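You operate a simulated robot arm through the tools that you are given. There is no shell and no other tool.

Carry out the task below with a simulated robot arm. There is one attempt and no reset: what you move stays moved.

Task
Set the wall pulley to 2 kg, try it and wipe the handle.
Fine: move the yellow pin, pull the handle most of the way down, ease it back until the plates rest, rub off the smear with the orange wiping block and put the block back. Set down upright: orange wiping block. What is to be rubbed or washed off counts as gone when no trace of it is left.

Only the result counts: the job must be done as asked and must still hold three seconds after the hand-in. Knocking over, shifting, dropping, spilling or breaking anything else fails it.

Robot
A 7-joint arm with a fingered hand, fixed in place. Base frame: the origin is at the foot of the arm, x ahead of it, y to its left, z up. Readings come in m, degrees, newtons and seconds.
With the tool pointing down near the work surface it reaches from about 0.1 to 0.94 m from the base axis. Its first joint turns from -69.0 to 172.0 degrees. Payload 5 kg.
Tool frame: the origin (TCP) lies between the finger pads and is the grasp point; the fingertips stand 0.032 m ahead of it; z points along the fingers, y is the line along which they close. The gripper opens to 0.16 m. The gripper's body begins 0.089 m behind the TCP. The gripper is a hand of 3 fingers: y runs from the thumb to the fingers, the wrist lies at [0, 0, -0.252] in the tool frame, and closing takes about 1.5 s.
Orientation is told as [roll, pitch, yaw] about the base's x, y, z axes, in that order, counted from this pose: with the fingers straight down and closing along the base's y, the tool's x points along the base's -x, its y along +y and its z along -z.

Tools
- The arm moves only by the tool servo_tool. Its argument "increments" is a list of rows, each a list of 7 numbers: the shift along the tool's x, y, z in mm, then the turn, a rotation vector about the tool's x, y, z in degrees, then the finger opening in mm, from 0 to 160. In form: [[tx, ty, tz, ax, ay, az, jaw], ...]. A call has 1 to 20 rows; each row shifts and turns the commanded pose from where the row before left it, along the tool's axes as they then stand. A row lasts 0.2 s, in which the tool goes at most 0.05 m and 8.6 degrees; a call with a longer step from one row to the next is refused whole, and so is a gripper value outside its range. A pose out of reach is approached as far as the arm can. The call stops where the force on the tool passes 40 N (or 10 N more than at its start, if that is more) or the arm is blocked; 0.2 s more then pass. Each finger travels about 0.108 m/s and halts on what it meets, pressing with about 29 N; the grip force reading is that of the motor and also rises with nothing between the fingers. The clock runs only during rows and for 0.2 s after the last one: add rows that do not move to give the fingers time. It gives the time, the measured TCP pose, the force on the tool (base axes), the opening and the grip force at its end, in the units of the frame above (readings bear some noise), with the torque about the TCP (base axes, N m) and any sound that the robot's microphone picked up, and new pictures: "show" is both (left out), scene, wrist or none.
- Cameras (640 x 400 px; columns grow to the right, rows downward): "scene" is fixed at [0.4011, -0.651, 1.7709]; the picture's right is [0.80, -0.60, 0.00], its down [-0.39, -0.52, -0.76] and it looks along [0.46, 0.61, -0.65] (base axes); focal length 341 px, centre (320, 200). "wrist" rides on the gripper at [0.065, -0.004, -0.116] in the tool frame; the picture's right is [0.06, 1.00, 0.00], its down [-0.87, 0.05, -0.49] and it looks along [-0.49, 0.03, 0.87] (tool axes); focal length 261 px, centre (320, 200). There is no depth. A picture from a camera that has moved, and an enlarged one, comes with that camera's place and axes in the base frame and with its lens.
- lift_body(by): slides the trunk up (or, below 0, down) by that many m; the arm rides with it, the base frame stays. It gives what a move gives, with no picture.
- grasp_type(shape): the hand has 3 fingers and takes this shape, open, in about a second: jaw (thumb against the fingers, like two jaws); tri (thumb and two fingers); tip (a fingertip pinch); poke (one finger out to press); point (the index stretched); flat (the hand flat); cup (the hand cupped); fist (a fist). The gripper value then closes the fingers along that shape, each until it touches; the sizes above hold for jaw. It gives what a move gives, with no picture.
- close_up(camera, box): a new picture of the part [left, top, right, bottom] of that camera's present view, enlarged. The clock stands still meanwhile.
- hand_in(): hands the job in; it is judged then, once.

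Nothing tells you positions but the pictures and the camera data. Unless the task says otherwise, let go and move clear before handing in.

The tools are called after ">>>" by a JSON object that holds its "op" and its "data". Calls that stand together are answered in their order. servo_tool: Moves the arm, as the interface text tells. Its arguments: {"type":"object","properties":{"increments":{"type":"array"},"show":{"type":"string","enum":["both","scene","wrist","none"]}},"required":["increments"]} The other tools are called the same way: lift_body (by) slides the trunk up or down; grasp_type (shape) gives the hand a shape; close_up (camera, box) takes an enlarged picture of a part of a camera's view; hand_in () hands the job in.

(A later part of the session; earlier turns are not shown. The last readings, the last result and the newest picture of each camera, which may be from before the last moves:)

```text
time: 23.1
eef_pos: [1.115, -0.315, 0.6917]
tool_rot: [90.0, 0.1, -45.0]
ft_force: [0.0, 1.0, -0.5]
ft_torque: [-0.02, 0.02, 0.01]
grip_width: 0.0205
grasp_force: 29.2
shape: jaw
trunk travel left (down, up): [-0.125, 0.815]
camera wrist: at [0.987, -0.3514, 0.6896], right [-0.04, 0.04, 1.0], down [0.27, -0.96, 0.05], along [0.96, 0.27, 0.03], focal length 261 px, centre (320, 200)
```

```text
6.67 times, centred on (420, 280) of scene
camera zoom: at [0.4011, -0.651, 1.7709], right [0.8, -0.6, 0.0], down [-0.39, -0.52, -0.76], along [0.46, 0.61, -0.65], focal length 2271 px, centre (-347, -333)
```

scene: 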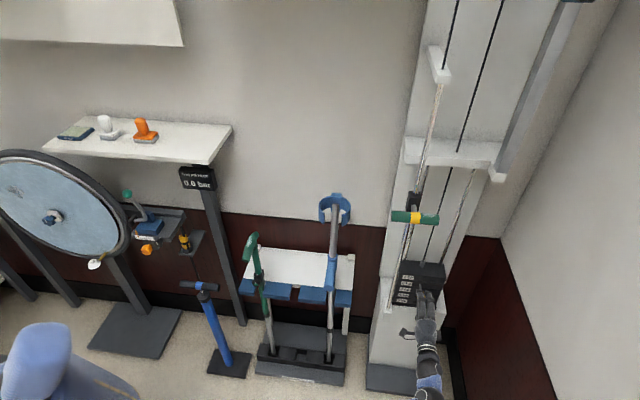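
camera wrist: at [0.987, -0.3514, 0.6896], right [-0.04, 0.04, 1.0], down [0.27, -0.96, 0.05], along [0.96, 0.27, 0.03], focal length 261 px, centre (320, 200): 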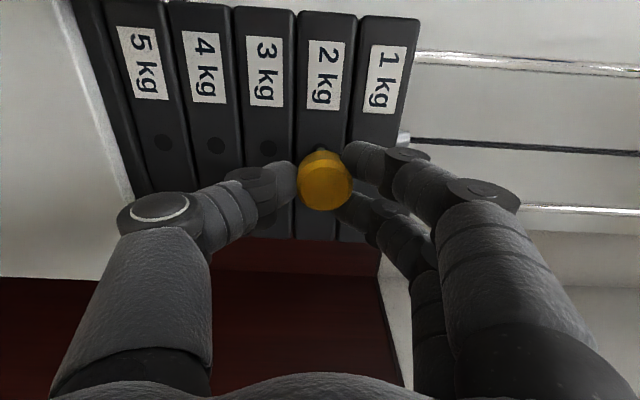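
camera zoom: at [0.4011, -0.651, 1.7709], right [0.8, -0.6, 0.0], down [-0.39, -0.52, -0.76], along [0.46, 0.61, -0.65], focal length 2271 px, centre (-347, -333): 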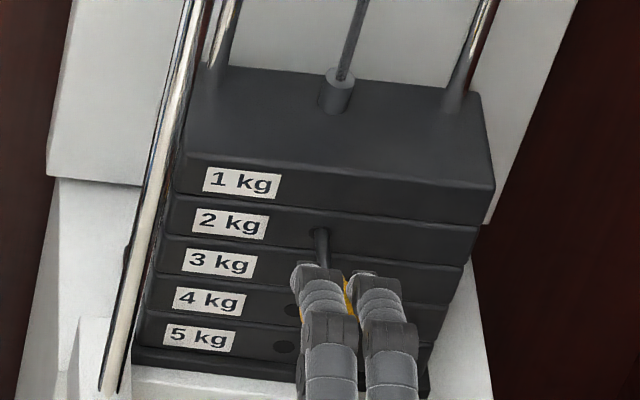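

The pin is going into the 2 kg hole with no resistance. I'll push the remaining distance until the knob is seated.

>>> {"op": "servo_tool", "data": {"increments": [[0, 0, 8, 0, 0, 0, 0], [0, 0, 8, 0, 0, 0, 0], [0, 0, 8, 0, 0, 0, 0], [0, 0, 6, 0, 0, 0, 0], [0, 0, 3, 0, 0, 0, 0], [0, 0, 0, 0, 0, 0, 0]]}}

>>> {"op": "close_up", "data": {"camera": "wrist", "box": [240, 100, 400, 240]}}

>>> {"op": "close_up", "data": {"camera": "scene", "box": [385, 250, 455, 310]}}

```text
time: 24.4
eef_pos: [1.1389, -0.2924, 0.6932]
tool_rot: [90.2, 0.1, -45.0]
ft_force: [-0.8, -1.3, -0.8]
ft_torque: [0.01, 0.02, 0.0]
grip_width: 0.0202
grasp_force: 28.8
shape: jaw
trunk travel left (down, up): [-0.125, 0.815]
camera wrist: at [1.0105, -0.3283, 0.6902], right [-0.04, 0.04, 1.0], down [0.27, -0.96, 0.05], along [0.96, 0.27, 0.03], focal length 261 px, centre (320, 200)
```

scene: 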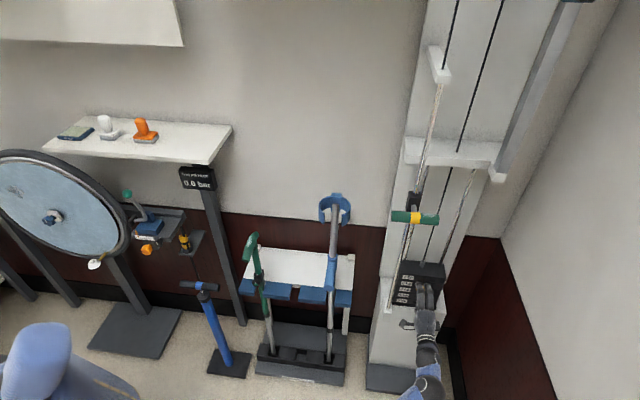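
wrist: 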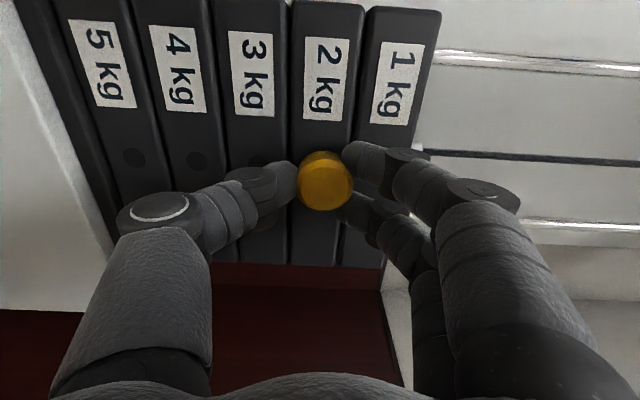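

```text
2.86 times, centred on (320, 170) of wrist
camera zoom: at [1.0105, -0.3283, 0.6902], right [-0.04, 0.04, 1.0], down [0.27, -0.96, 0.05], along [0.96, 0.27, 0.03], focal length 745 px, centre (320, 286)
```

zoom: 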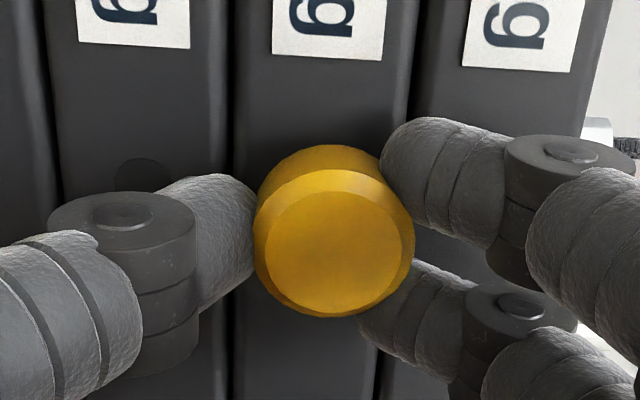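

```text
6.67 times, centred on (420, 280) of scene
camera zoom: at [0.4011, -0.651, 1.7709], right [0.8, -0.6, 0.0], down [-0.39, -0.52, -0.76], along [0.46, 0.61, -0.65], focal length 2271 px, centre (-347, -333)
```

zoom: 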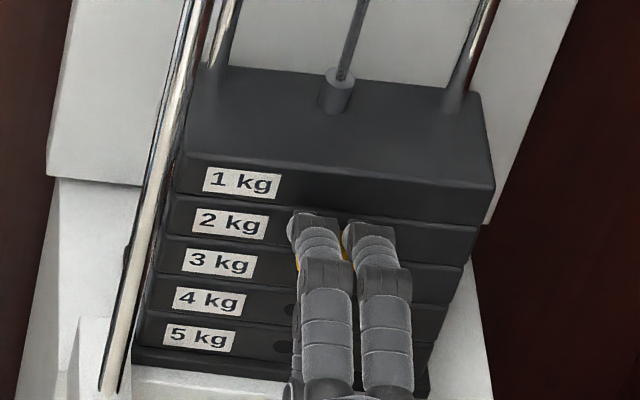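

It's back at the depth where I gripped it. I'll press a couple of millimetres more to make sure that the knob is seated against the plate, watching the force.

>>> {"op": "servo_tool", "data": {"increments": [[0, 0, 1, 0, 0, 0, 0], [0, 0, 1, 0, 0, 0, 0], [0, 0, 0, 0, 0, 0, 0]], "show": "none"}}

```text
time: 25.2
eef_pos: [1.1388, -0.2928, 0.6943]
tool_rot: [90.1, 0.1, -45.1]
ft_force: [-10.4, -6.4, -2.2]
ft_torque: [0.02, -0.03, 0.05]
grip_width: 0.021
grasp_force: 29.2
shape: jaw
trunk travel left (down, up): [-0.125, 0.815]
```

The knob now pushes back with about 12 N, so it is seated. I'll let go and back away straight.

>>> {"op": "servo_tool", "data": {"increments": [[0, 0, -1.5, 0, 0, 0, 0], [0, 0, 0, 0, 0, 0, 20], [0, 0, 0, 0, 0, 0, 40], [0, 0, 0, 0, 0, 0, 66], [0, 0, 0, 0, 0, 0, 66], [0, 0, -10, 0, 0, 0, 66], [0, 0, -20, 0, 0, 0, 66], [0, 0, -30, 0, 0, 0, 66], [0, 0, -40, 0, 0, 0, 66], [0, 0, -40, 0, 0, 0, 66]]}}

>>> {"op": "close_up", "data": {"camera": "wrist", "box": [240, 60, 400, 200]}}

>>> {"op": "close_up", "data": {"camera": "scene", "box": [385, 250, 455, 310]}}

```text
time: 27.4
eef_pos: [1.0411, -0.3899, 0.6946]
tool_rot: [90.0, 0.1, -44.9]
ft_force: [0.4, 0.2, 1.2]
ft_torque: [0.05, -0.02, -0.02]
grip_width: 0.0654
grasp_force: 0.1
shape: jaw
trunk travel left (down, up): [-0.125, 0.815]
camera wrist: at [0.9132, -0.4254, 0.6913], right [-0.04, 0.04, 1.0], down [0.27, -0.96, 0.05], along [0.96, 0.27, 0.03], focal length 261 px, centre (320, 200)
```

scene: 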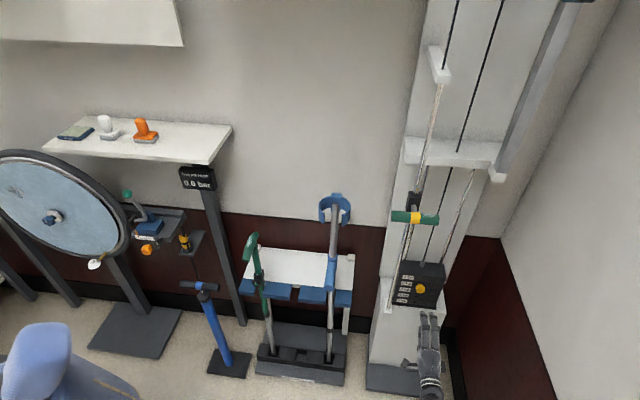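
wrist: 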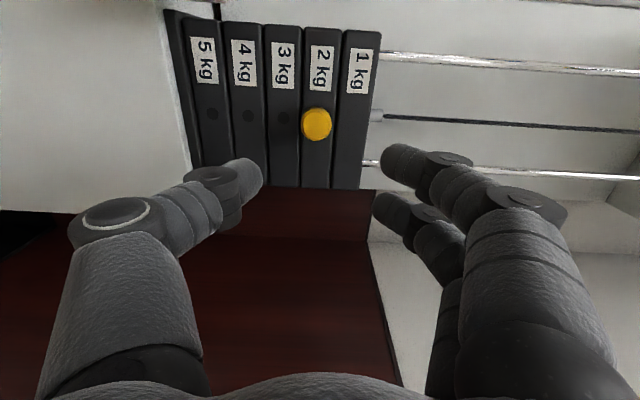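

```text
2.86 times, centred on (320, 130) of wrist
camera zoom: at [0.9132, -0.4254, 0.6913], right [-0.04, 0.04, 1.0], down [0.27, -0.96, 0.05], along [0.96, 0.27, 0.03], focal length 745 px, centre (320, 400)
```

zoom: 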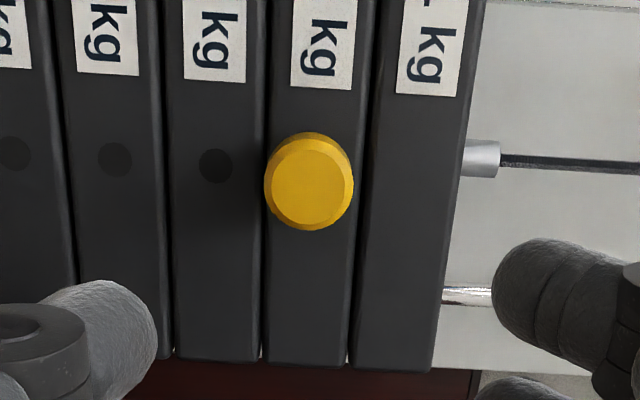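

```text
6.67 times, centred on (420, 280) of scene
camera zoom: at [0.4011, -0.651, 1.7709], right [0.8, -0.6, 0.0], down [-0.39, -0.52, -0.76], along [0.46, 0.61, -0.65], focal length 2271 px, centre (-347, -333)
```

zoom: 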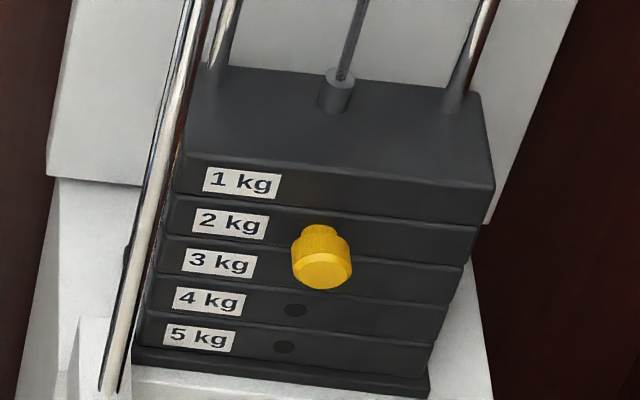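

The pin is seated at 2 kg. By triangulation the handle's axis is at about z 1.151, it is 120 mm long and 29 mm thick, and the smear is on top of its right half. I'll back off, shift left to line up with the clean left half, and raise the trunk.

>>> {"op": "servo_tool", "data": {"increments": [[0, 0, -40, 0, 0, 0, 80], [0, 0, -40, 0, 0, 0, 80], [0, 0, -40, 0, 0, 0, 80], [0, 0, -40, 0, 0, 0, 80], [36, 0, 0, 0, 0, 0, 80], [36, 0, 0, 0, 0, 0, 80], [36, 0, 0, 0, 0, 0, 80], [34, 0, 0, 0, 0, 0, 80], [0, 0, 0, 0, 0, 0, 80]], "show": "none"}}

>>> {"op": "lift_body", "data": {"by": 0.4}}

>>> {"op": "servo_tool", "data": {"increments": [[0, 20, 0, 0, 0, 0, 80], [0, 20, 0, 0, 0, 0, 80], [0, 16, 0, 0, 0, 0, 80], [0, 0, 0, 0, 0, 0, 80]]}}

```text
time: 29.4
eef_pos: [0.8264, -0.4026, 0.6942]
tool_rot: [90.2, 0.1, -45.0]
ft_force: [0.8, 0.1, -0.6]
ft_torque: [0.03, -0.02, 0.0]
grip_width: 0.0791
grasp_force: 0.0
shape: jaw
trunk travel left (down, up): [-0.125, 0.815]
```

```text
time: 33.3
eef_pos: [0.8275, -0.4027, 1.0943]
tool_rot: [90.1, 0.1, -44.9]
ft_force: [0.0, -0.5, 0.5]
ft_torque: [0.0, 0.0, 0.03]
grip_width: 0.0794
grasp_force: 0.1
shape: jaw
trunk travel left (down, up): [-0.525, 0.415]
```

```text
time: 34.3
eef_pos: [0.827, -0.4036, 1.1511]
tool_rot: [90.2, 0.1, -45.0]
ft_force: [0.3, 0.2, 0.2]
ft_torque: [0.02, -0.02, 0.01]
grip_width: 0.0793
grasp_force: 0.0
shape: jaw
trunk travel left (down, up): [-0.525, 0.415]
camera wrist: at [0.6986, -0.4397, 1.1473], right [-0.04, 0.04, 1.0], down [0.27, -0.96, 0.05], along [0.96, 0.27, 0.03], focal length 261 px, centre (320, 200)
```

scene: 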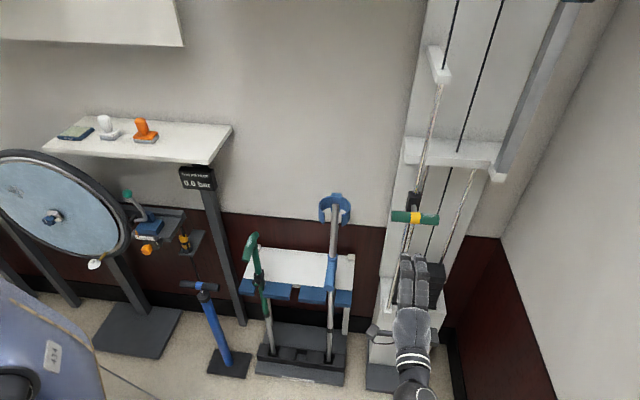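
wrist: 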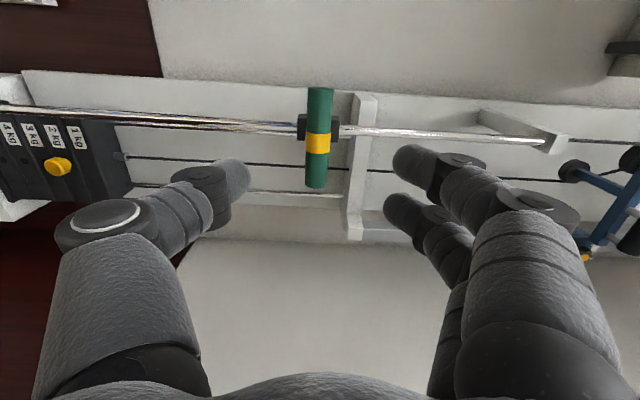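

The handle bar is level with the hand and the fingers are lined up with its left half. I'll move forward to just short of the bar and check.

>>> {"op": "servo_tool", "data": {"increments": [[0, 0, 30, 0, 0, 0, 70], [0, 0, 30, 0, 0, 0, 66], [0, 0, 30, 0, 0, 0, 66], [0, 0, 25, 0, 0, 0, 66], [0, 0, 20, 0, 0, 0, 66], [0, 0, 0, 0, 0, 0, 66]]}}

>>> {"op": "close_up", "data": {"camera": "wrist", "box": [220, 60, 440, 240]}}

>>> {"op": "close_up", "data": {"camera": "scene", "box": [370, 180, 470, 260]}}

```text
time: 35.7
eef_pos: [0.9211, -0.3065, 1.1502]
tool_rot: [90.1, 0.1, -45.1]
ft_force: [0.2, -0.8, -0.4]
ft_torque: [0.0, -0.01, -0.02]
grip_width: 0.0664
grasp_force: 0.2
shape: jaw
trunk travel left (down, up): [-0.525, 0.415]
camera wrist: at [0.7937, -0.3429, 1.1463], right [-0.04, 0.04, 1.0], down [0.27, -0.96, 0.05], along [0.96, 0.27, 0.03], focal length 261 px, centre (320, 200)
```

scene: 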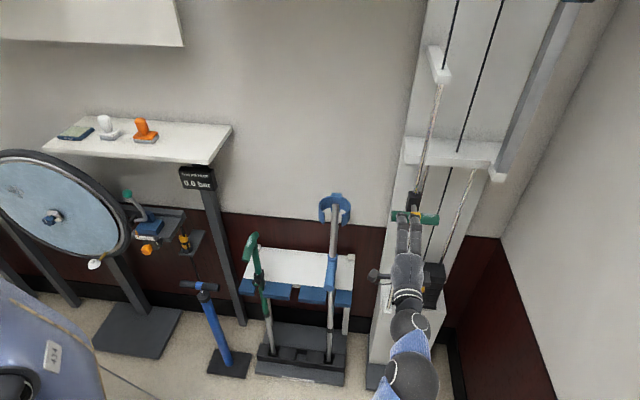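
wrist: 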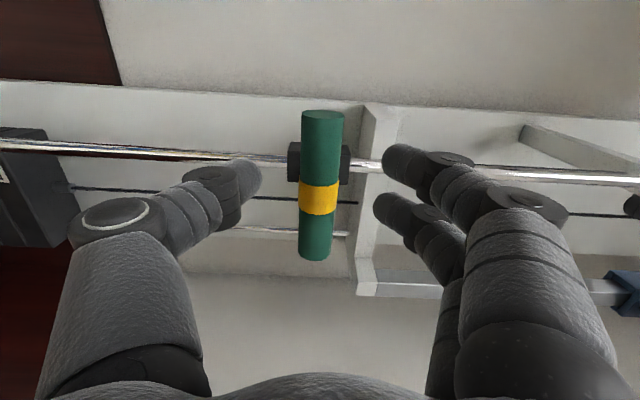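

```text
2.22 times, centred on (330, 150) of wrist
camera zoom: at [0.7937, -0.3429, 1.1463], right [-0.04, 0.04, 1.0], down [0.27, -0.96, 0.05], along [0.96, 0.27, 0.03], focal length 579 px, centre (298, 311)
```

zoom: 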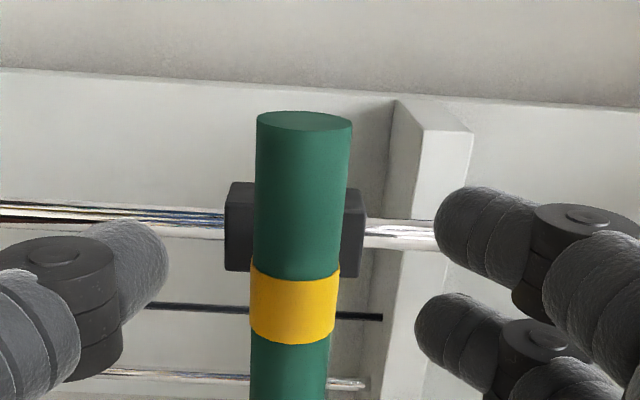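

```text
5.00 times, centred on (420, 220) of scene
camera zoom: at [0.4011, -0.651, 1.7709], right [0.8, -0.6, 0.0], down [-0.39, -0.52, -0.76], along [0.46, 0.61, -0.65], focal length 1703 px, centre (-180, 100)
```

zoom: 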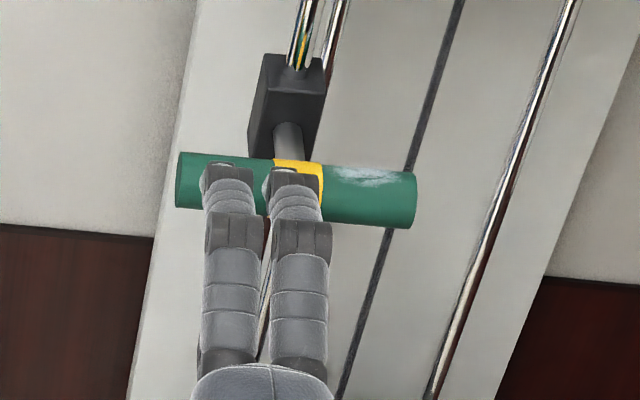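

The upper fingers cover the left half and the yellow band, clear of the smear. I'll go in 60 mm and close on the bar.

>>> {"op": "servo_tool", "data": {"increments": [[0, 0, 20, 0, 0, 0, 66], [0, 0, 20, 0, 0, 0, 66], [0, 0, 12, 0, 0, 0, 66], [0, 0, 7, 0, 0, 0, 66], [0, 0, 0, 0, 0, 0, 50], [0, 0, 0, 0, 0, 0, 40], [0, 0, 0, 0, 0, 0, 30], [0, 0, 0, 0, 0, 0, 20], [0, 0, 0, 0, 0, 0, 10], [0, 0, 0, 0, 0, 0, 0], [0, 0, 0, 0, 0, 0, 0]]}}

>>> {"op": "close_up", "data": {"camera": "wrist", "box": [200, 100, 440, 290]}}

>>> {"op": "close_up", "data": {"camera": "scene", "box": [370, 180, 470, 260]}}

```text
time: 38.1
eef_pos: [0.9646, -0.2637, 1.1507]
tool_rot: [90.0, 0.1, -45.0]
ft_force: [7.0, 5.4, 0.4]
ft_torque: [0.01, -0.02, -0.01]
grip_width: 0.0185
grasp_force: 29.3
shape: jaw
trunk travel left (down, up): [-0.525, 0.415]
camera wrist: at [0.8361, -0.3004, 1.1465], right [-0.04, 0.04, 1.0], down [0.27, -0.96, 0.05], along [0.96, 0.27, 0.03], focal length 261 px, centre (320, 200)
```

scene: 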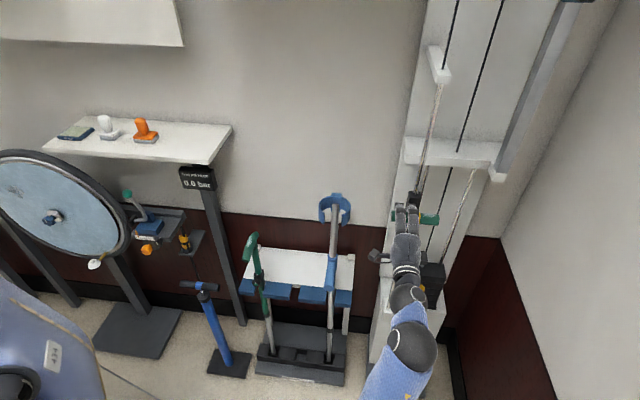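
wrist: 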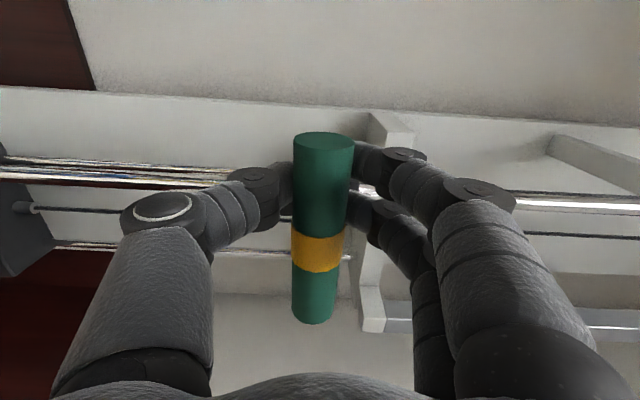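

```text
2.11 times, centred on (320, 195) of wrist
camera zoom: at [0.8361, -0.3004, 1.1465], right [-0.04, 0.04, 1.0], down [0.27, -0.96, 0.05], along [0.96, 0.27, 0.03], focal length 549 px, centre (320, 210)
```

zoom: 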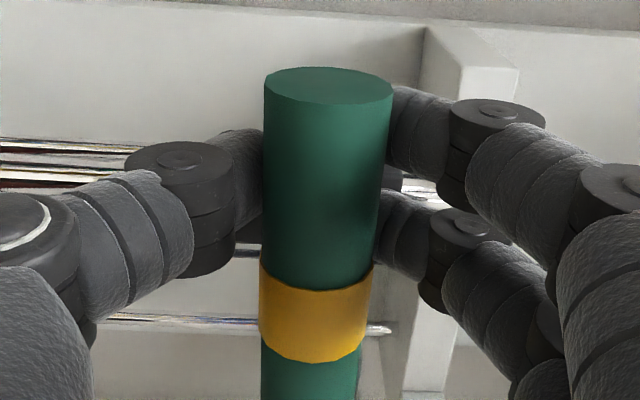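

```text
5.00 times, centred on (420, 220) of scene
camera zoom: at [0.4011, -0.651, 1.7709], right [0.8, -0.6, 0.0], down [-0.39, -0.52, -0.76], along [0.46, 0.61, -0.65], focal length 1703 px, centre (-180, 100)
```

zoom: 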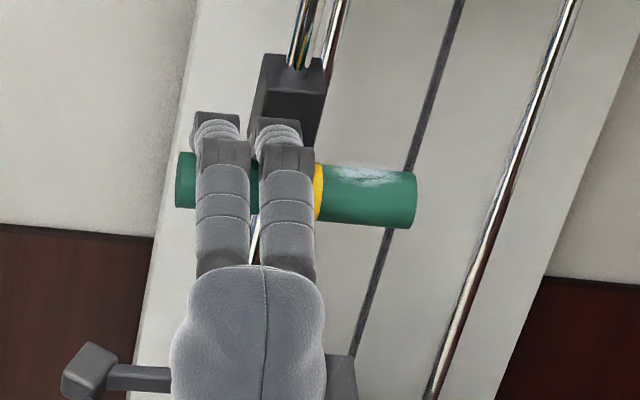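

The bar is held. I'll start pulling down slowly and watch the force and the plates.

>>> {"op": "servo_tool", "data": {"increments": [[0, -4, 0, 0, 0, 0, 0], [0, -8, 0, 0, 0, 0, 0], [0, -8, 0, 0, 0, 0, 0], [0, -10, 0, 0, 0, 0, 0], [0, -10, 0, 0, 0, 0, 0], [0, -10, 0, 0, 0, 0, 0], [0, -10, 0, 0, 0, 0, 0], [0, -10, 0, 0, 0, 0, 0], [0, 0, 0, 0, 0, 0, 0]]}}

```text
time: 40.1
eef_pos: [0.9623, -0.2648, 1.0813]
tool_rot: [90.1, -0.1, -45.0]
ft_force: [12.6, 3.5, 17.5]
ft_torque: [0.34, -0.33, -0.12]
grip_width: 0.0173
grasp_force: 29.2
shape: jaw
trunk travel left (down, up): [-0.525, 0.415]
camera wrist: at [0.8359, -0.3003, 1.0778], right [-0.04, 0.04, 1.0], down [0.27, -0.96, 0.05], along [0.96, 0.27, 0.03], focal length 261 px, centre (320, 200)
```

scene: 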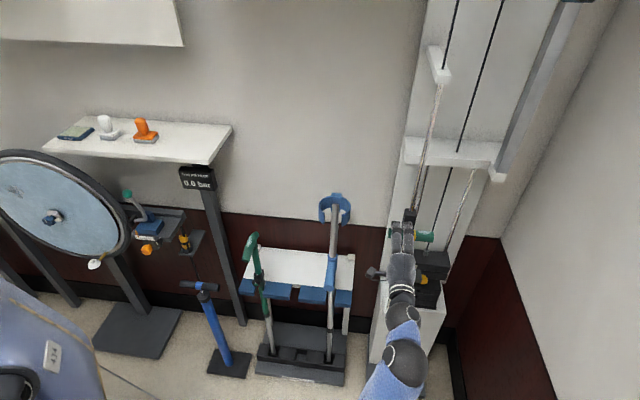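
wrist: 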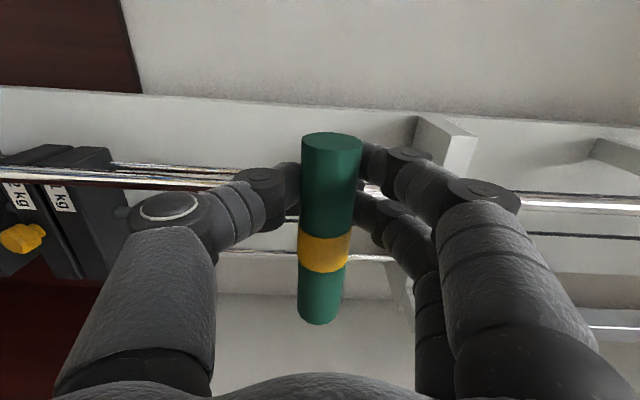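

The load reads about 18 N, which fits 2 kg, and the plates are rising. I'll check that just the 1 and 2 kg plates come up.

>>> {"op": "close_up", "data": {"camera": "scene", "box": [370, 190, 470, 320]}}

>>> {"op": "close_up", "data": {"camera": "wrist", "box": [0, 120, 160, 300]}}

```text
3.08 times, centred on (420, 255) of scene
camera zoom: at [0.4011, -0.651, 1.7709], right [0.8, -0.6, 0.0], down [-0.39, -0.52, -0.76], along [0.46, 0.61, -0.65], focal length 1048 px, centre (12, 31)
```

zoom: 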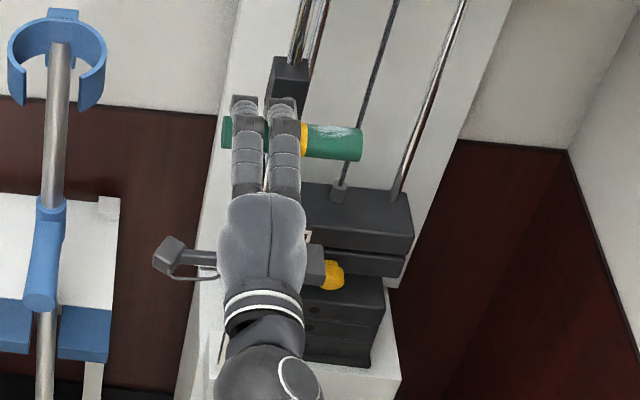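

```text
2.22 times, centred on (80, 210) of wrist
camera zoom: at [0.8359, -0.3003, 1.0778], right [-0.04, 0.04, 1.0], down [0.27, -0.96, 0.05], along [0.96, 0.27, 0.03], focal length 579 px, centre (853, 178)
```

zoom: 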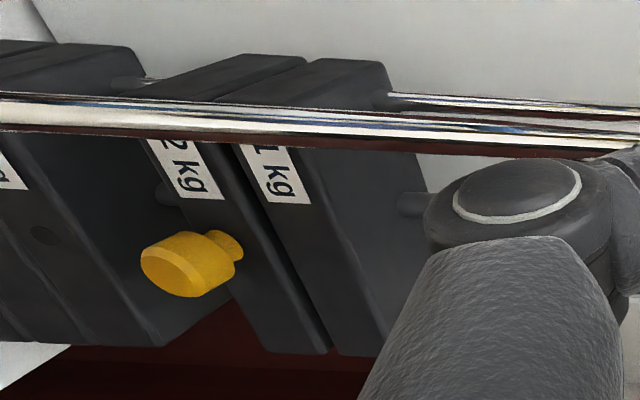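

Just plates 1 and 2 rise, as wanted. I'll keep pulling down steadily.

>>> {"op": "servo_tool", "data": {"increments": [[0, -8, 0, 0, 0, 0, 0], [0, -10, 0, 0, 0, 0, 0], [0, -10, 0, 0, 0, 0, 0], [0, -10, 0, 0, 0, 0, 0], [0, -10, 0, 0, 0, 0, 0], [0, -10, 0, 0, 0, 0, 0], [0, -10, 0, 0, 0, 0, 0], [0, -10, 0, 0, 0, 0, 0], [0, -10, 0, 0, 0, 0, 0], [0, -10, 0, 0, 0, 0, 0], [0, -10, 0, 0, 0, 0, 0], [0, -10, 0, 0, 0, 0, 0], [0, 0, 0, 0, 0, 0, 0]]}}

>>> {"op": "close_up", "data": {"camera": "scene", "box": [370, 130, 490, 320]}}

```text
time: 42.9
eef_pos: [0.9634, -0.2649, 0.9627]
tool_rot: [90.0, 0.1, -44.9]
ft_force: [20.0, 8.0, 17.7]
ft_torque: [0.38, -0.26, -0.13]
grip_width: 0.0172
grasp_force: 29.2
shape: jaw
trunk travel left (down, up): [-0.525, 0.415]
camera wrist: at [0.8355, -0.3006, 0.9591], right [-0.04, 0.04, 1.0], down [0.27, -0.96, 0.05], along [0.96, 0.27, 0.03], focal length 261 px, centre (320, 200)
```

scene: 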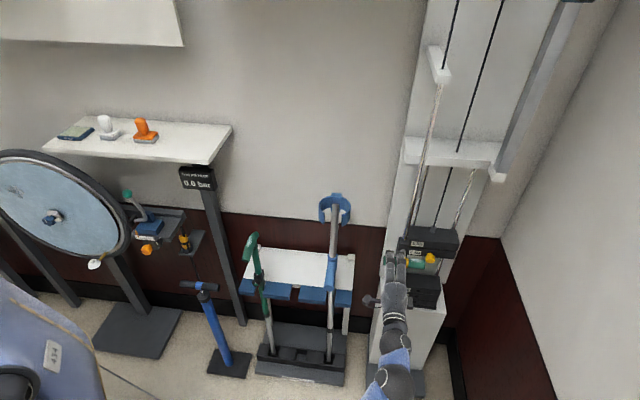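
wrist: 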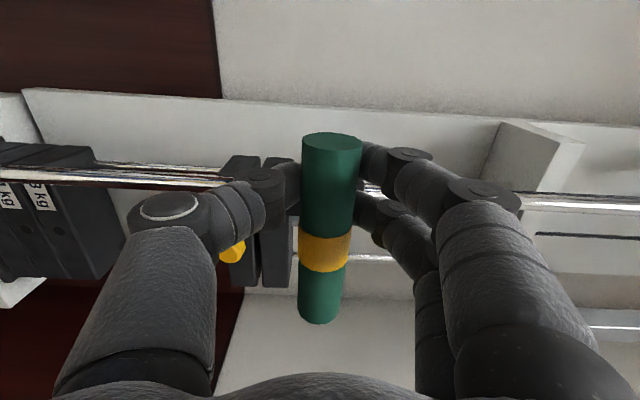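

```text
2.11 times, centred on (430, 225) of scene
camera zoom: at [0.4011, -0.651, 1.7709], right [0.8, -0.6, 0.0], down [-0.39, -0.52, -0.76], along [0.46, 0.61, -0.65], focal length 717 px, centre (88, 147)
```

zoom: 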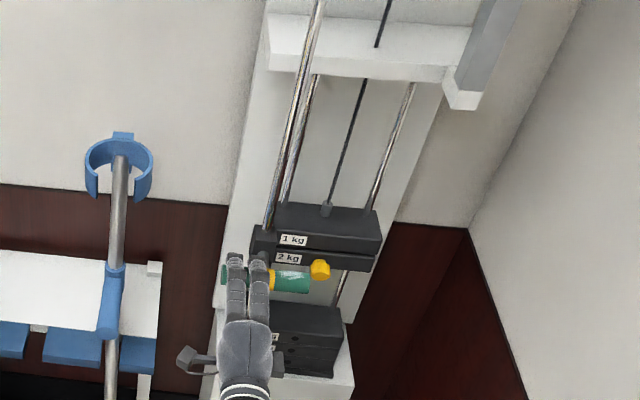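

The weight is fine, but the side load on the hand has grown to about 20 N forward. I'll ease it by letting the hand follow 2 mm forward and 1 mm right, then see how the load changes.

>>> {"op": "servo_tool", "data": {"increments": [[-1, 0, 2, 0, 0, 0, 0], [0, 0, 0, 0, 0, 0, 0]], "show": "none"}}

```text
time: 43.5
eef_pos: [0.9641, -0.2637, 0.9625]
tool_rot: [90.1, -0.1, -45.1]
ft_force: [3.9, 2.6, 18.1]
ft_torque: [0.36, -0.33, -0.01]
grip_width: 0.0174
grasp_force: 28.5
shape: jaw
trunk travel left (down, up): [-0.525, 0.415]
```

The side load is nearly gone. I'll continue down.

>>> {"op": "servo_tool", "data": {"increments": [[0, -8, 0, 0, 0, 0, 0], [0, -10, 0, 0, 0, 0, 0], [0, -10, 0, 0, 0, 0, 0], [0, -10, 0, 0, 0, 0, 0], [0, -10, 0, 0, 0, 0, 0], [0, -10, 0, 0, 0, 0, 0], [0, -10, 0, 0, 0, 0, 0], [0, -10, 0, 0, 0, 0, 0], [0, -10, 0, 0, 0, 0, 0], [0, -10, 0, 0, 0, 0, 0], [0, 0, 0, 0, 0, 0, 0]]}}

>>> {"op": "close_up", "data": {"camera": "scene", "box": [370, 130, 490, 320]}}

```text
time: 45.9
eef_pos: [0.9653, -0.262, 0.8657]
tool_rot: [90.0, 0.0, -45.0]
ft_force: [-0.7, 4.5, 16.9]
ft_torque: [0.27, -0.32, 0.1]
grip_width: 0.0172
grasp_force: 29.2
shape: jaw
trunk travel left (down, up): [-0.525, 0.415]
camera wrist: at [0.8374, -0.2991, 0.8622], right [-0.05, 0.04, 1.0], down [0.27, -0.96, 0.05], along [0.96, 0.27, 0.03], focal length 261 px, centre (320, 200)
```

scene: 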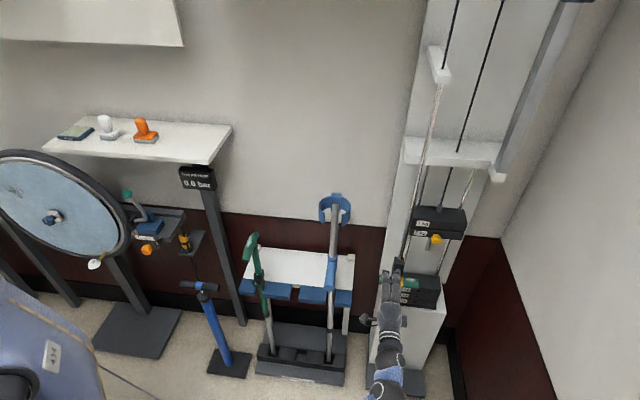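
wrist: 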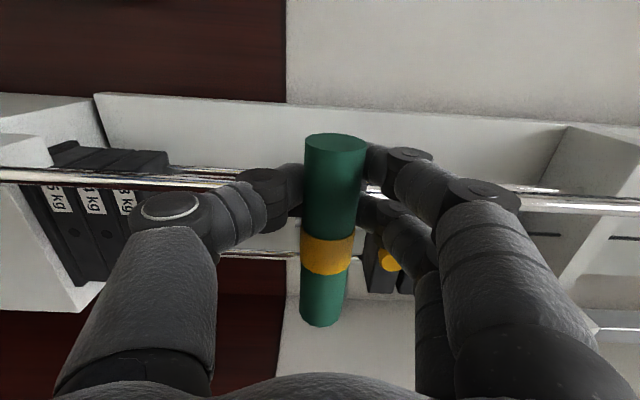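

```text
2.11 times, centred on (430, 225) of scene
camera zoom: at [0.4011, -0.651, 1.7709], right [0.8, -0.6, 0.0], down [-0.39, -0.52, -0.76], along [0.46, 0.61, -0.65], focal length 717 px, centre (88, 147)
```

zoom: 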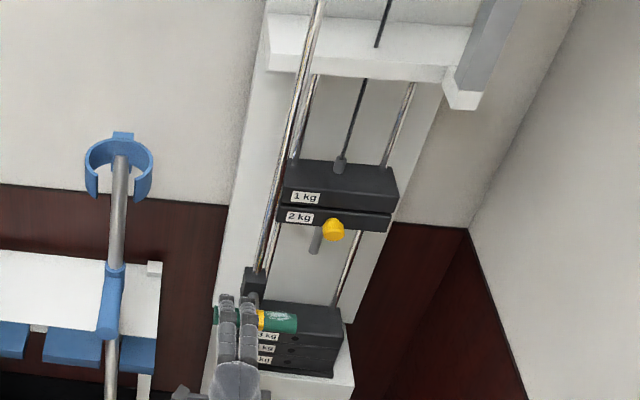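

Pulled 285 mm so far with a steady load. From the rods and brackets I estimate the full travel at nearly 500 mm, so I'll continue down.

>>> {"op": "servo_tool", "data": {"increments": [[0, -8, 0, 0, 0, 0, 0], [0, -10, 0, 0, 0, 0, 0], [0, -10, 0, 0, 0, 0, 0], [0, -10, 0, 0, 0, 0, 0], [0, -10, 0, 0, 0, 0, 0], [0, -10, 0, 0, 0, 0, 0], [0, -10, 0, 0, 0, 0, 0], [0, -10, 0, 0, 0, 0, 0], [0, -10, 0, 0, 0, 0, 0], [0, 0, 0, 0, 0, 0, 0]]}}

>>> {"op": "close_up", "data": {"camera": "scene", "box": [370, 130, 490, 320]}}

```text
time: 46.9
eef_pos: [0.9672, -0.2628, 0.8403]
tool_rot: [90.8, -0.5, -44.8]
ft_force: [1.0, 12.1, 23.7]
ft_torque: [0.27, -0.28, 0.12]
grip_width: 0.0166
grasp_force: 29.1
shape: jaw
trunk travel left (down, up): [-0.525, 0.415]
stopped in row 4: the force on the tool passed its limit at 43 N (the readings are from after the stop); the commanded pose is now the measured one
camera wrist: at [0.8389, -0.2987, 0.8344], right [-0.06, 0.04, 1.0], down [0.27, -0.96, 0.05], along [0.96, 0.27, 0.05], focal length 261 px, centre (320, 200)
```

scene: 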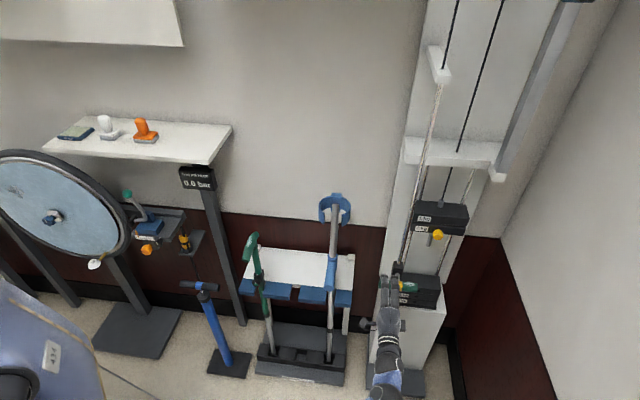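
wrist: 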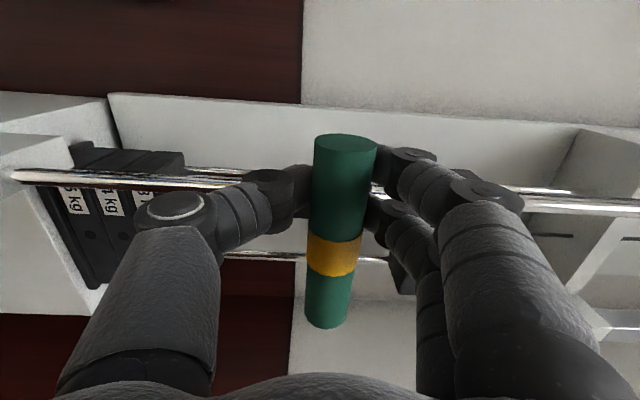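

```text
2.11 times, centred on (430, 225) of scene
camera zoom: at [0.4011, -0.651, 1.7709], right [0.8, -0.6, 0.0], down [-0.39, -0.52, -0.76], along [0.46, 0.61, -0.65], focal length 717 px, centre (88, 147)
```

zoom: 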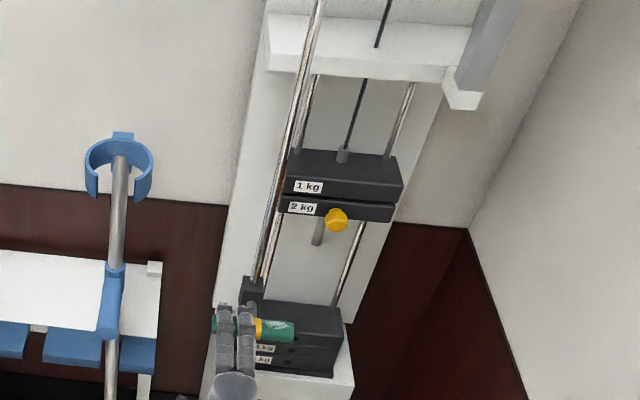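

The handle has reached its end stop after about 300 mm of travel; the bar stayed put while the hand pushed on. Now I'll ease it back up slowly, keeping hold.

>>> {"op": "servo_tool", "data": {"increments": [[0, 3, 0, 0, 0, 0, 0], [0, 6, 0, 0, 0, 0, 0], [0, 8, 0, 0, 0, 0, 0], [0, 9, 0, 0, 0, 0, 0], [0, 9, 0, 0, 0, 0, 0], [0, 9, 0, 0, 0, 0, 0], [0, 9, 0, 0, 0, 0, 0], [0, 9, 0, 0, 0, 0, 0], [0, 9, 0, 0, 0, 0, 0], [0, 9, 0, 0, 0, 0, 0], [0, 9, 0, 0, 0, 0, 0], [0, 6, 0, 0, 0, 0, 0], [0, 0, 0, 0, 0, 0, 0]]}}

```text
time: 49.7
eef_pos: [0.9667, -0.2621, 0.9311]
tool_rot: [90.5, -0.3, -44.9]
ft_force: [5.0, 24.3, 19.1]
ft_torque: [0.06, -0.21, 0.21]
grip_width: 0.0166
grasp_force: 29.0
shape: jaw
trunk travel left (down, up): [-0.525, 0.415]
camera wrist: at [0.8385, -0.299, 0.927], right [-0.05, 0.04, 1.0], down [0.27, -0.96, 0.06], along [0.96, 0.27, 0.04], focal length 261 px, centre (320, 200)
```

scene: 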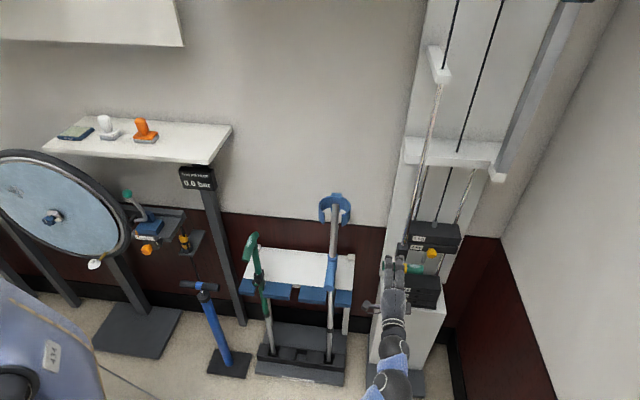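
wrist: 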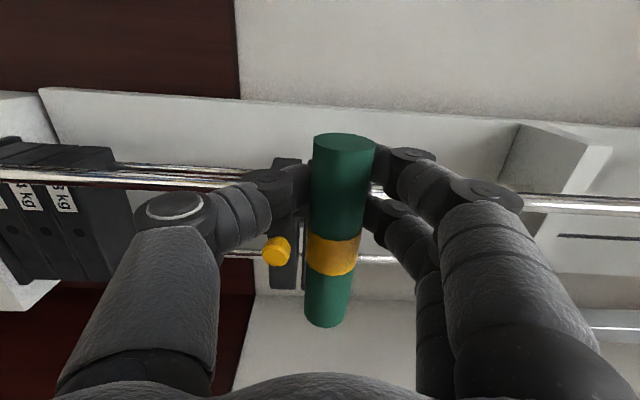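

The load is steady, but there's side load again (forward and left). I'll relieve it with a small follow-up move.

>>> {"op": "servo_tool", "data": {"increments": [[1.5, 0, 2, 0, 0, 0, 0], [0, 0, 0, 0, 0, 0, 0]], "show": "none"}}

```text
time: 50.3
eef_pos: [0.9664, -0.2626, 0.9308]
tool_rot: [90.4, -0.3, -45.1]
ft_force: [2.0, 12.7, 19.6]
ft_torque: [0.15, -0.24, 0.12]
grip_width: 0.0168
grasp_force: 28.4
shape: jaw
trunk travel left (down, up): [-0.525, 0.415]
```

Better. I'll keep easing upwards.

>>> {"op": "servo_tool", "data": {"increments": [[0.5, 6, 0.5, 0, 0, 0, 0], [0, 9, 0, 0, 0, 0, 0], [0, 9, 0, 0, 0, 0, 0], [0, 9, 0, 0, 0, 0, 0], [0, 9, 0, 0, 0, 0, 0], [0, 9, 0, 0, 0, 0, 0], [0, 9, 0, 0, 0, 0, 0], [0, 9, 0, 0, 0, 0, 0], [0, 9, 0, 0, 0, 0, 0], [0, 9, 0, 0, 0, 0, 0], [0, 9, 0, 0, 0, 0, 0], [0, 9, 0, 0, 0, 0, 0], [0, 9, 0, 0, 0, 0, 0], [0, 9, 0, 0, 0, 0, 0], [0, 9, 0, 0, 0, 0, 0], [0, 9, 0, 0, 0, 0, 0], [0, 6, 0, 0, 0, 0, 0], [0, 0, 0, 0, 0, 0, 0]]}}

```text
time: 54.1
eef_pos: [0.9666, -0.2613, 1.0773]
tool_rot: [90.5, -0.2, -45.0]
ft_force: [17.5, 5.2, 18.2]
ft_torque: [0.22, -0.03, -0.1]
grip_width: 0.0167
grasp_force: 29.1
shape: jaw
trunk travel left (down, up): [-0.525, 0.415]
camera wrist: at [0.8382, -0.298, 1.0725], right [-0.05, 0.04, 1.0], down [0.27, -0.96, 0.05], along [0.96, 0.27, 0.04], focal length 261 px, centre (320, 200)
```

scene: 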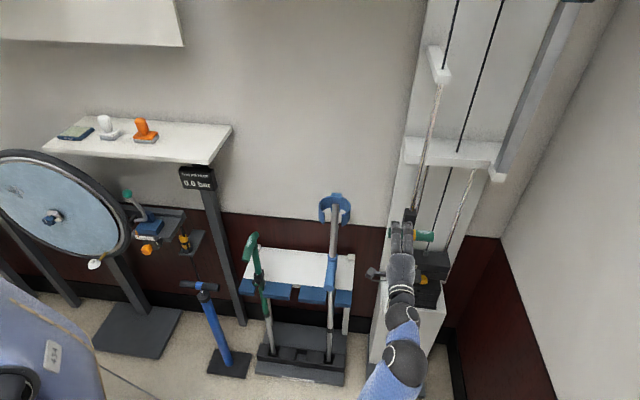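
wrist: 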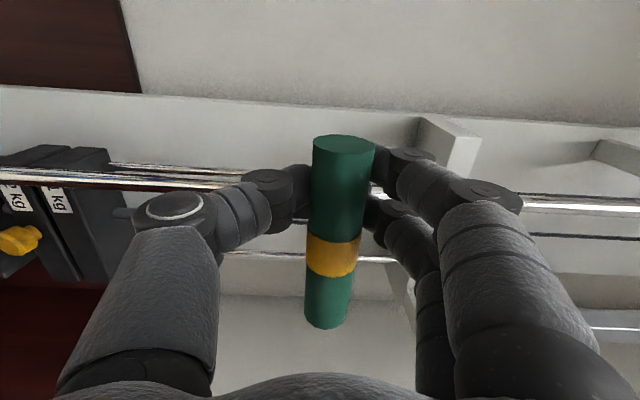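

About 60 mm remain. I'll go slower near the end and watch for the weight to come off.

>>> {"op": "servo_tool", "data": {"increments": [[-0.7, 5, 1, 0, 0, 0, 0], [0, 6, 0, 0, 0, 0, 0], [0, 6, 0, 0, 0, 0, 0], [0, 6, 0, 0, 0, 0, 0], [0, 6, 0, 0, 0, 0, 0], [0, 5, 0, 0, 0, 0, 0], [0, 5, 0, 0, 0, 0, 0], [0, 4, 0, 0, 0, 0, 0], [0, 0, 0, 0, 0, 0, 0]]}}

>>> {"op": "close_up", "data": {"camera": "wrist", "box": [0, 100, 200, 300]}}

```text
time: 56.1
eef_pos: [0.9679, -0.2617, 1.1208]
tool_rot: [90.5, -0.1, -45.0]
ft_force: [6.0, 1.5, 18.4]
ft_torque: [0.25, -0.17, -0.04]
grip_width: 0.0169
grasp_force: 28.9
shape: jaw
trunk travel left (down, up): [-0.525, 0.415]
camera wrist: at [0.8388, -0.2977, 1.1159], right [-0.05, 0.04, 1.0], down [0.27, -0.96, 0.05], along [0.96, 0.27, 0.04], focal length 261 px, centre (320, 200)
```

scene: 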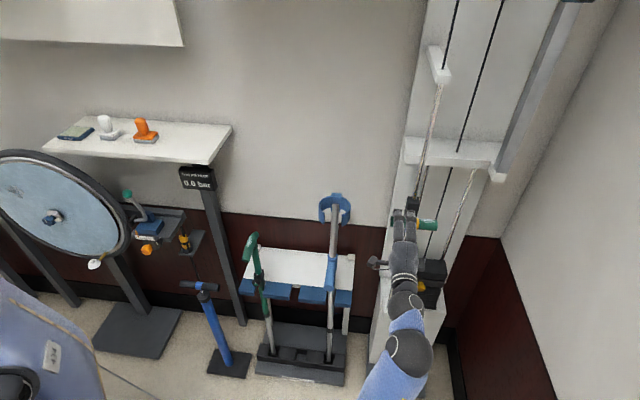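
wrist: 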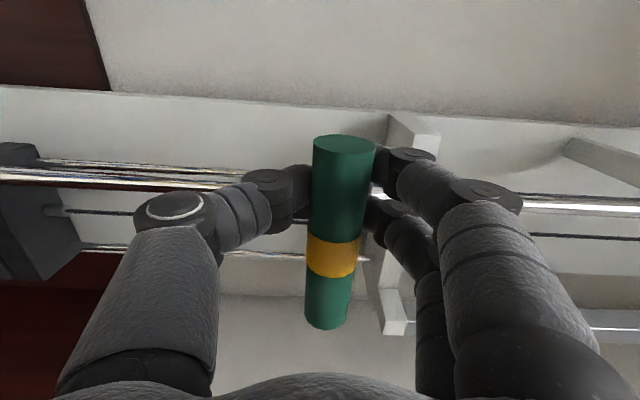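

```text
2.00 times, centred on (100, 200) of wrist
camera zoom: at [0.8388, -0.2977, 1.1159], right [-0.05, 0.04, 1.0], down [0.27, -0.96, 0.05], along [0.96, 0.27, 0.04], focal length 521 px, centre (760, 200)
```

zoom: 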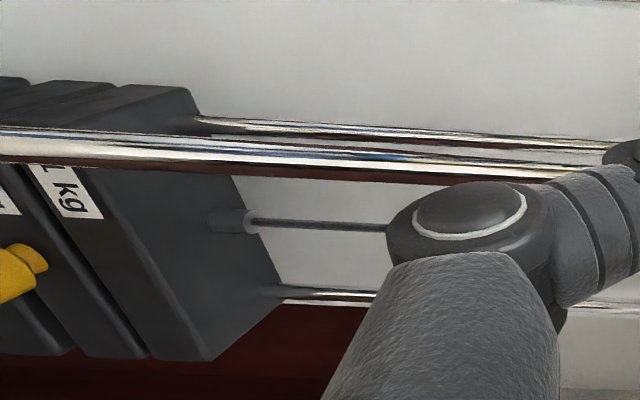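

Still bearing the full 18 N. I'll continue up in 3 mm steps.

>>> {"op": "servo_tool", "data": {"increments": [[0, 3, 0, 0, 0, 0, 0], [0, 3, 0, 0, 0, 0, 0], [0, 3, 0, 0, 0, 0, 0], [0, 3, 0, 0, 0, 0, 0], [0, 2, 0, 0, 0, 0, 0], [0, 0, 0, 0, 0, 0, 0]], "show": "none"}}

```text
time: 57.5
eef_pos: [0.9664, -0.2611, 1.1328]
tool_rot: [90.5, -0.2, -45.0]
ft_force: [9.3, 3.6, 17.5]
ft_torque: [0.25, -0.12, -0.03]
grip_width: 0.0166
grasp_force: 29.4
shape: jaw
trunk travel left (down, up): [-0.525, 0.415]
```

>>> {"op": "servo_tool", "data": {"increments": [[0, 2, 0, 0, 0, 0, 0], [0, 2, 0, 0, 0, 0, 0], [0, 2, 0, 0, 0, 0, 0], [0, 0, 0, 0, 0, 0, 0]], "show": "none"}}

```text
time: 58.5
eef_pos: [0.967, -0.2618, 1.1386]
tool_rot: [90.4, 0.0, -45.0]
ft_force: [9.2, 4.4, 7.5]
ft_torque: [0.06, -0.01, -0.04]
grip_width: 0.0162
grasp_force: 29.3
shape: jaw
trunk travel left (down, up): [-0.525, 0.415]
```

The load is falling to 7.5 N, so the plates are touching down. I'll ease the last bit.

>>> {"op": "servo_tool", "data": {"increments": [[0, 1, 0, 0, 0, 0, 0], [0, 1, 0, 0, 0, 0, 0], [0, 0, 0, 0, 0, 0, 0]]}}

>>> {"op": "close_up", "data": {"camera": "wrist", "box": [0, 100, 200, 300]}}

>>> {"op": "close_up", "data": {"camera": "scene", "box": [380, 180, 480, 310]}}

```text
time: 59.3
eef_pos: [0.9672, -0.2623, 1.1409]
tool_rot: [90.5, -0.2, -45.0]
ft_force: [7.9, 4.1, 7.2]
ft_torque: [0.06, 0.0, -0.04]
grip_width: 0.0163
grasp_force: 28.8
shape: jaw
trunk travel left (down, up): [-0.525, 0.415]
camera wrist: at [0.8387, -0.2978, 1.1367], right [-0.05, 0.04, 1.0], down [0.27, -0.96, 0.05], along [0.96, 0.27, 0.04], focal length 261 px, centre (320, 200)
```

scene: 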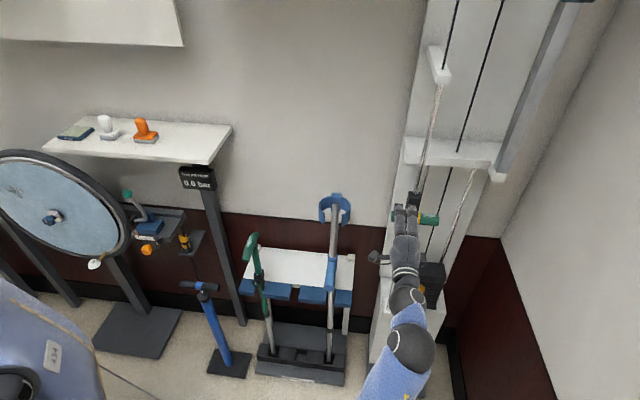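
wrist: 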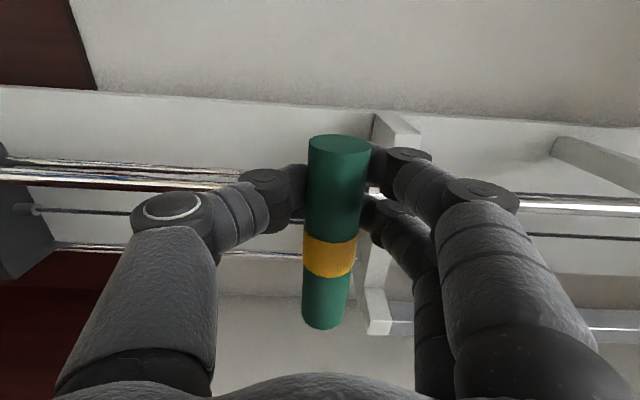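

```text
2.00 times, centred on (100, 200) of wrist
camera zoom: at [0.8387, -0.2978, 1.1367], right [-0.05, 0.04, 1.0], down [0.27, -0.96, 0.05], along [0.96, 0.27, 0.04], focal length 521 px, centre (760, 200)
```

zoom: 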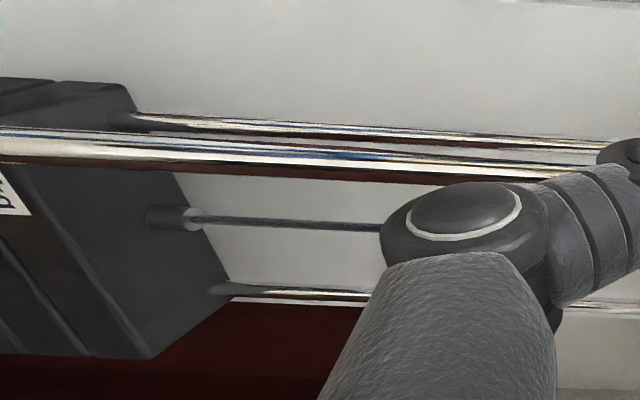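

```text
3.08 times, centred on (430, 245) of scene
camera zoom: at [0.4011, -0.651, 1.7709], right [0.8, -0.6, 0.0], down [-0.39, -0.52, -0.76], along [0.46, 0.61, -0.65], focal length 1048 px, centre (-18, 62)
```

zoom: 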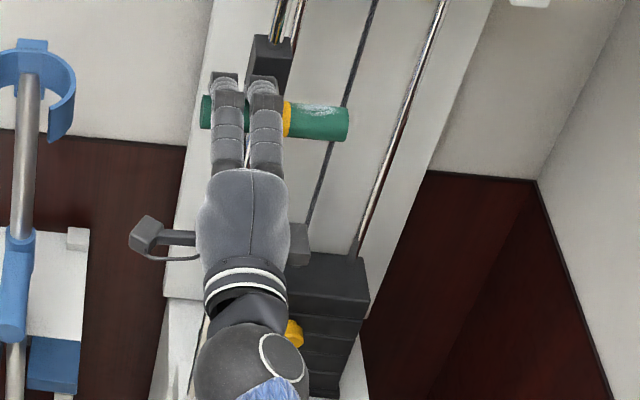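

Plate 2 appears to be down and plate 1 (about 1 kg) is still hanging. I'll ease up some more until the load drops out.

>>> {"op": "servo_tool", "data": {"increments": [[0, 1.5, 0, 0, 0, 0, 0], [0, 1.5, 0, 0, 0, 0, 0], [0, 1.5, 0, 0, 0, 0, 0], [0, 0, 0, 0, 0, 0, 0]], "show": "none"}}

>>> {"op": "servo_tool", "data": {"increments": [[0, 1, 0, 0, 0, 0, 0], [0, 1, 0, 0, 0, 0, 0], [0, 0, 0, 0, 0, 0, 0]], "show": "none"}}

```text
time: 60.3
eef_pos: [0.9666, -0.2614, 1.1452]
tool_rot: [90.5, -0.2, -44.9]
ft_force: [-0.2, 5.0, -1.3]
ft_torque: [-0.04, 0.08, 0.03]
grip_width: 0.0163
grasp_force: 28.8
shape: jaw
trunk travel left (down, up): [-0.525, 0.415]
```

```text
time: 61.1
eef_pos: [0.9669, -0.2604, 1.146]
tool_rot: [90.4, 0.0, -45.0]
ft_force: [0.3, 5.3, -6.8]
ft_torque: [-0.15, 0.08, 0.05]
grip_width: 0.0165
grasp_force: 29.1
shape: jaw
trunk travel left (down, up): [-0.525, 0.415]
```

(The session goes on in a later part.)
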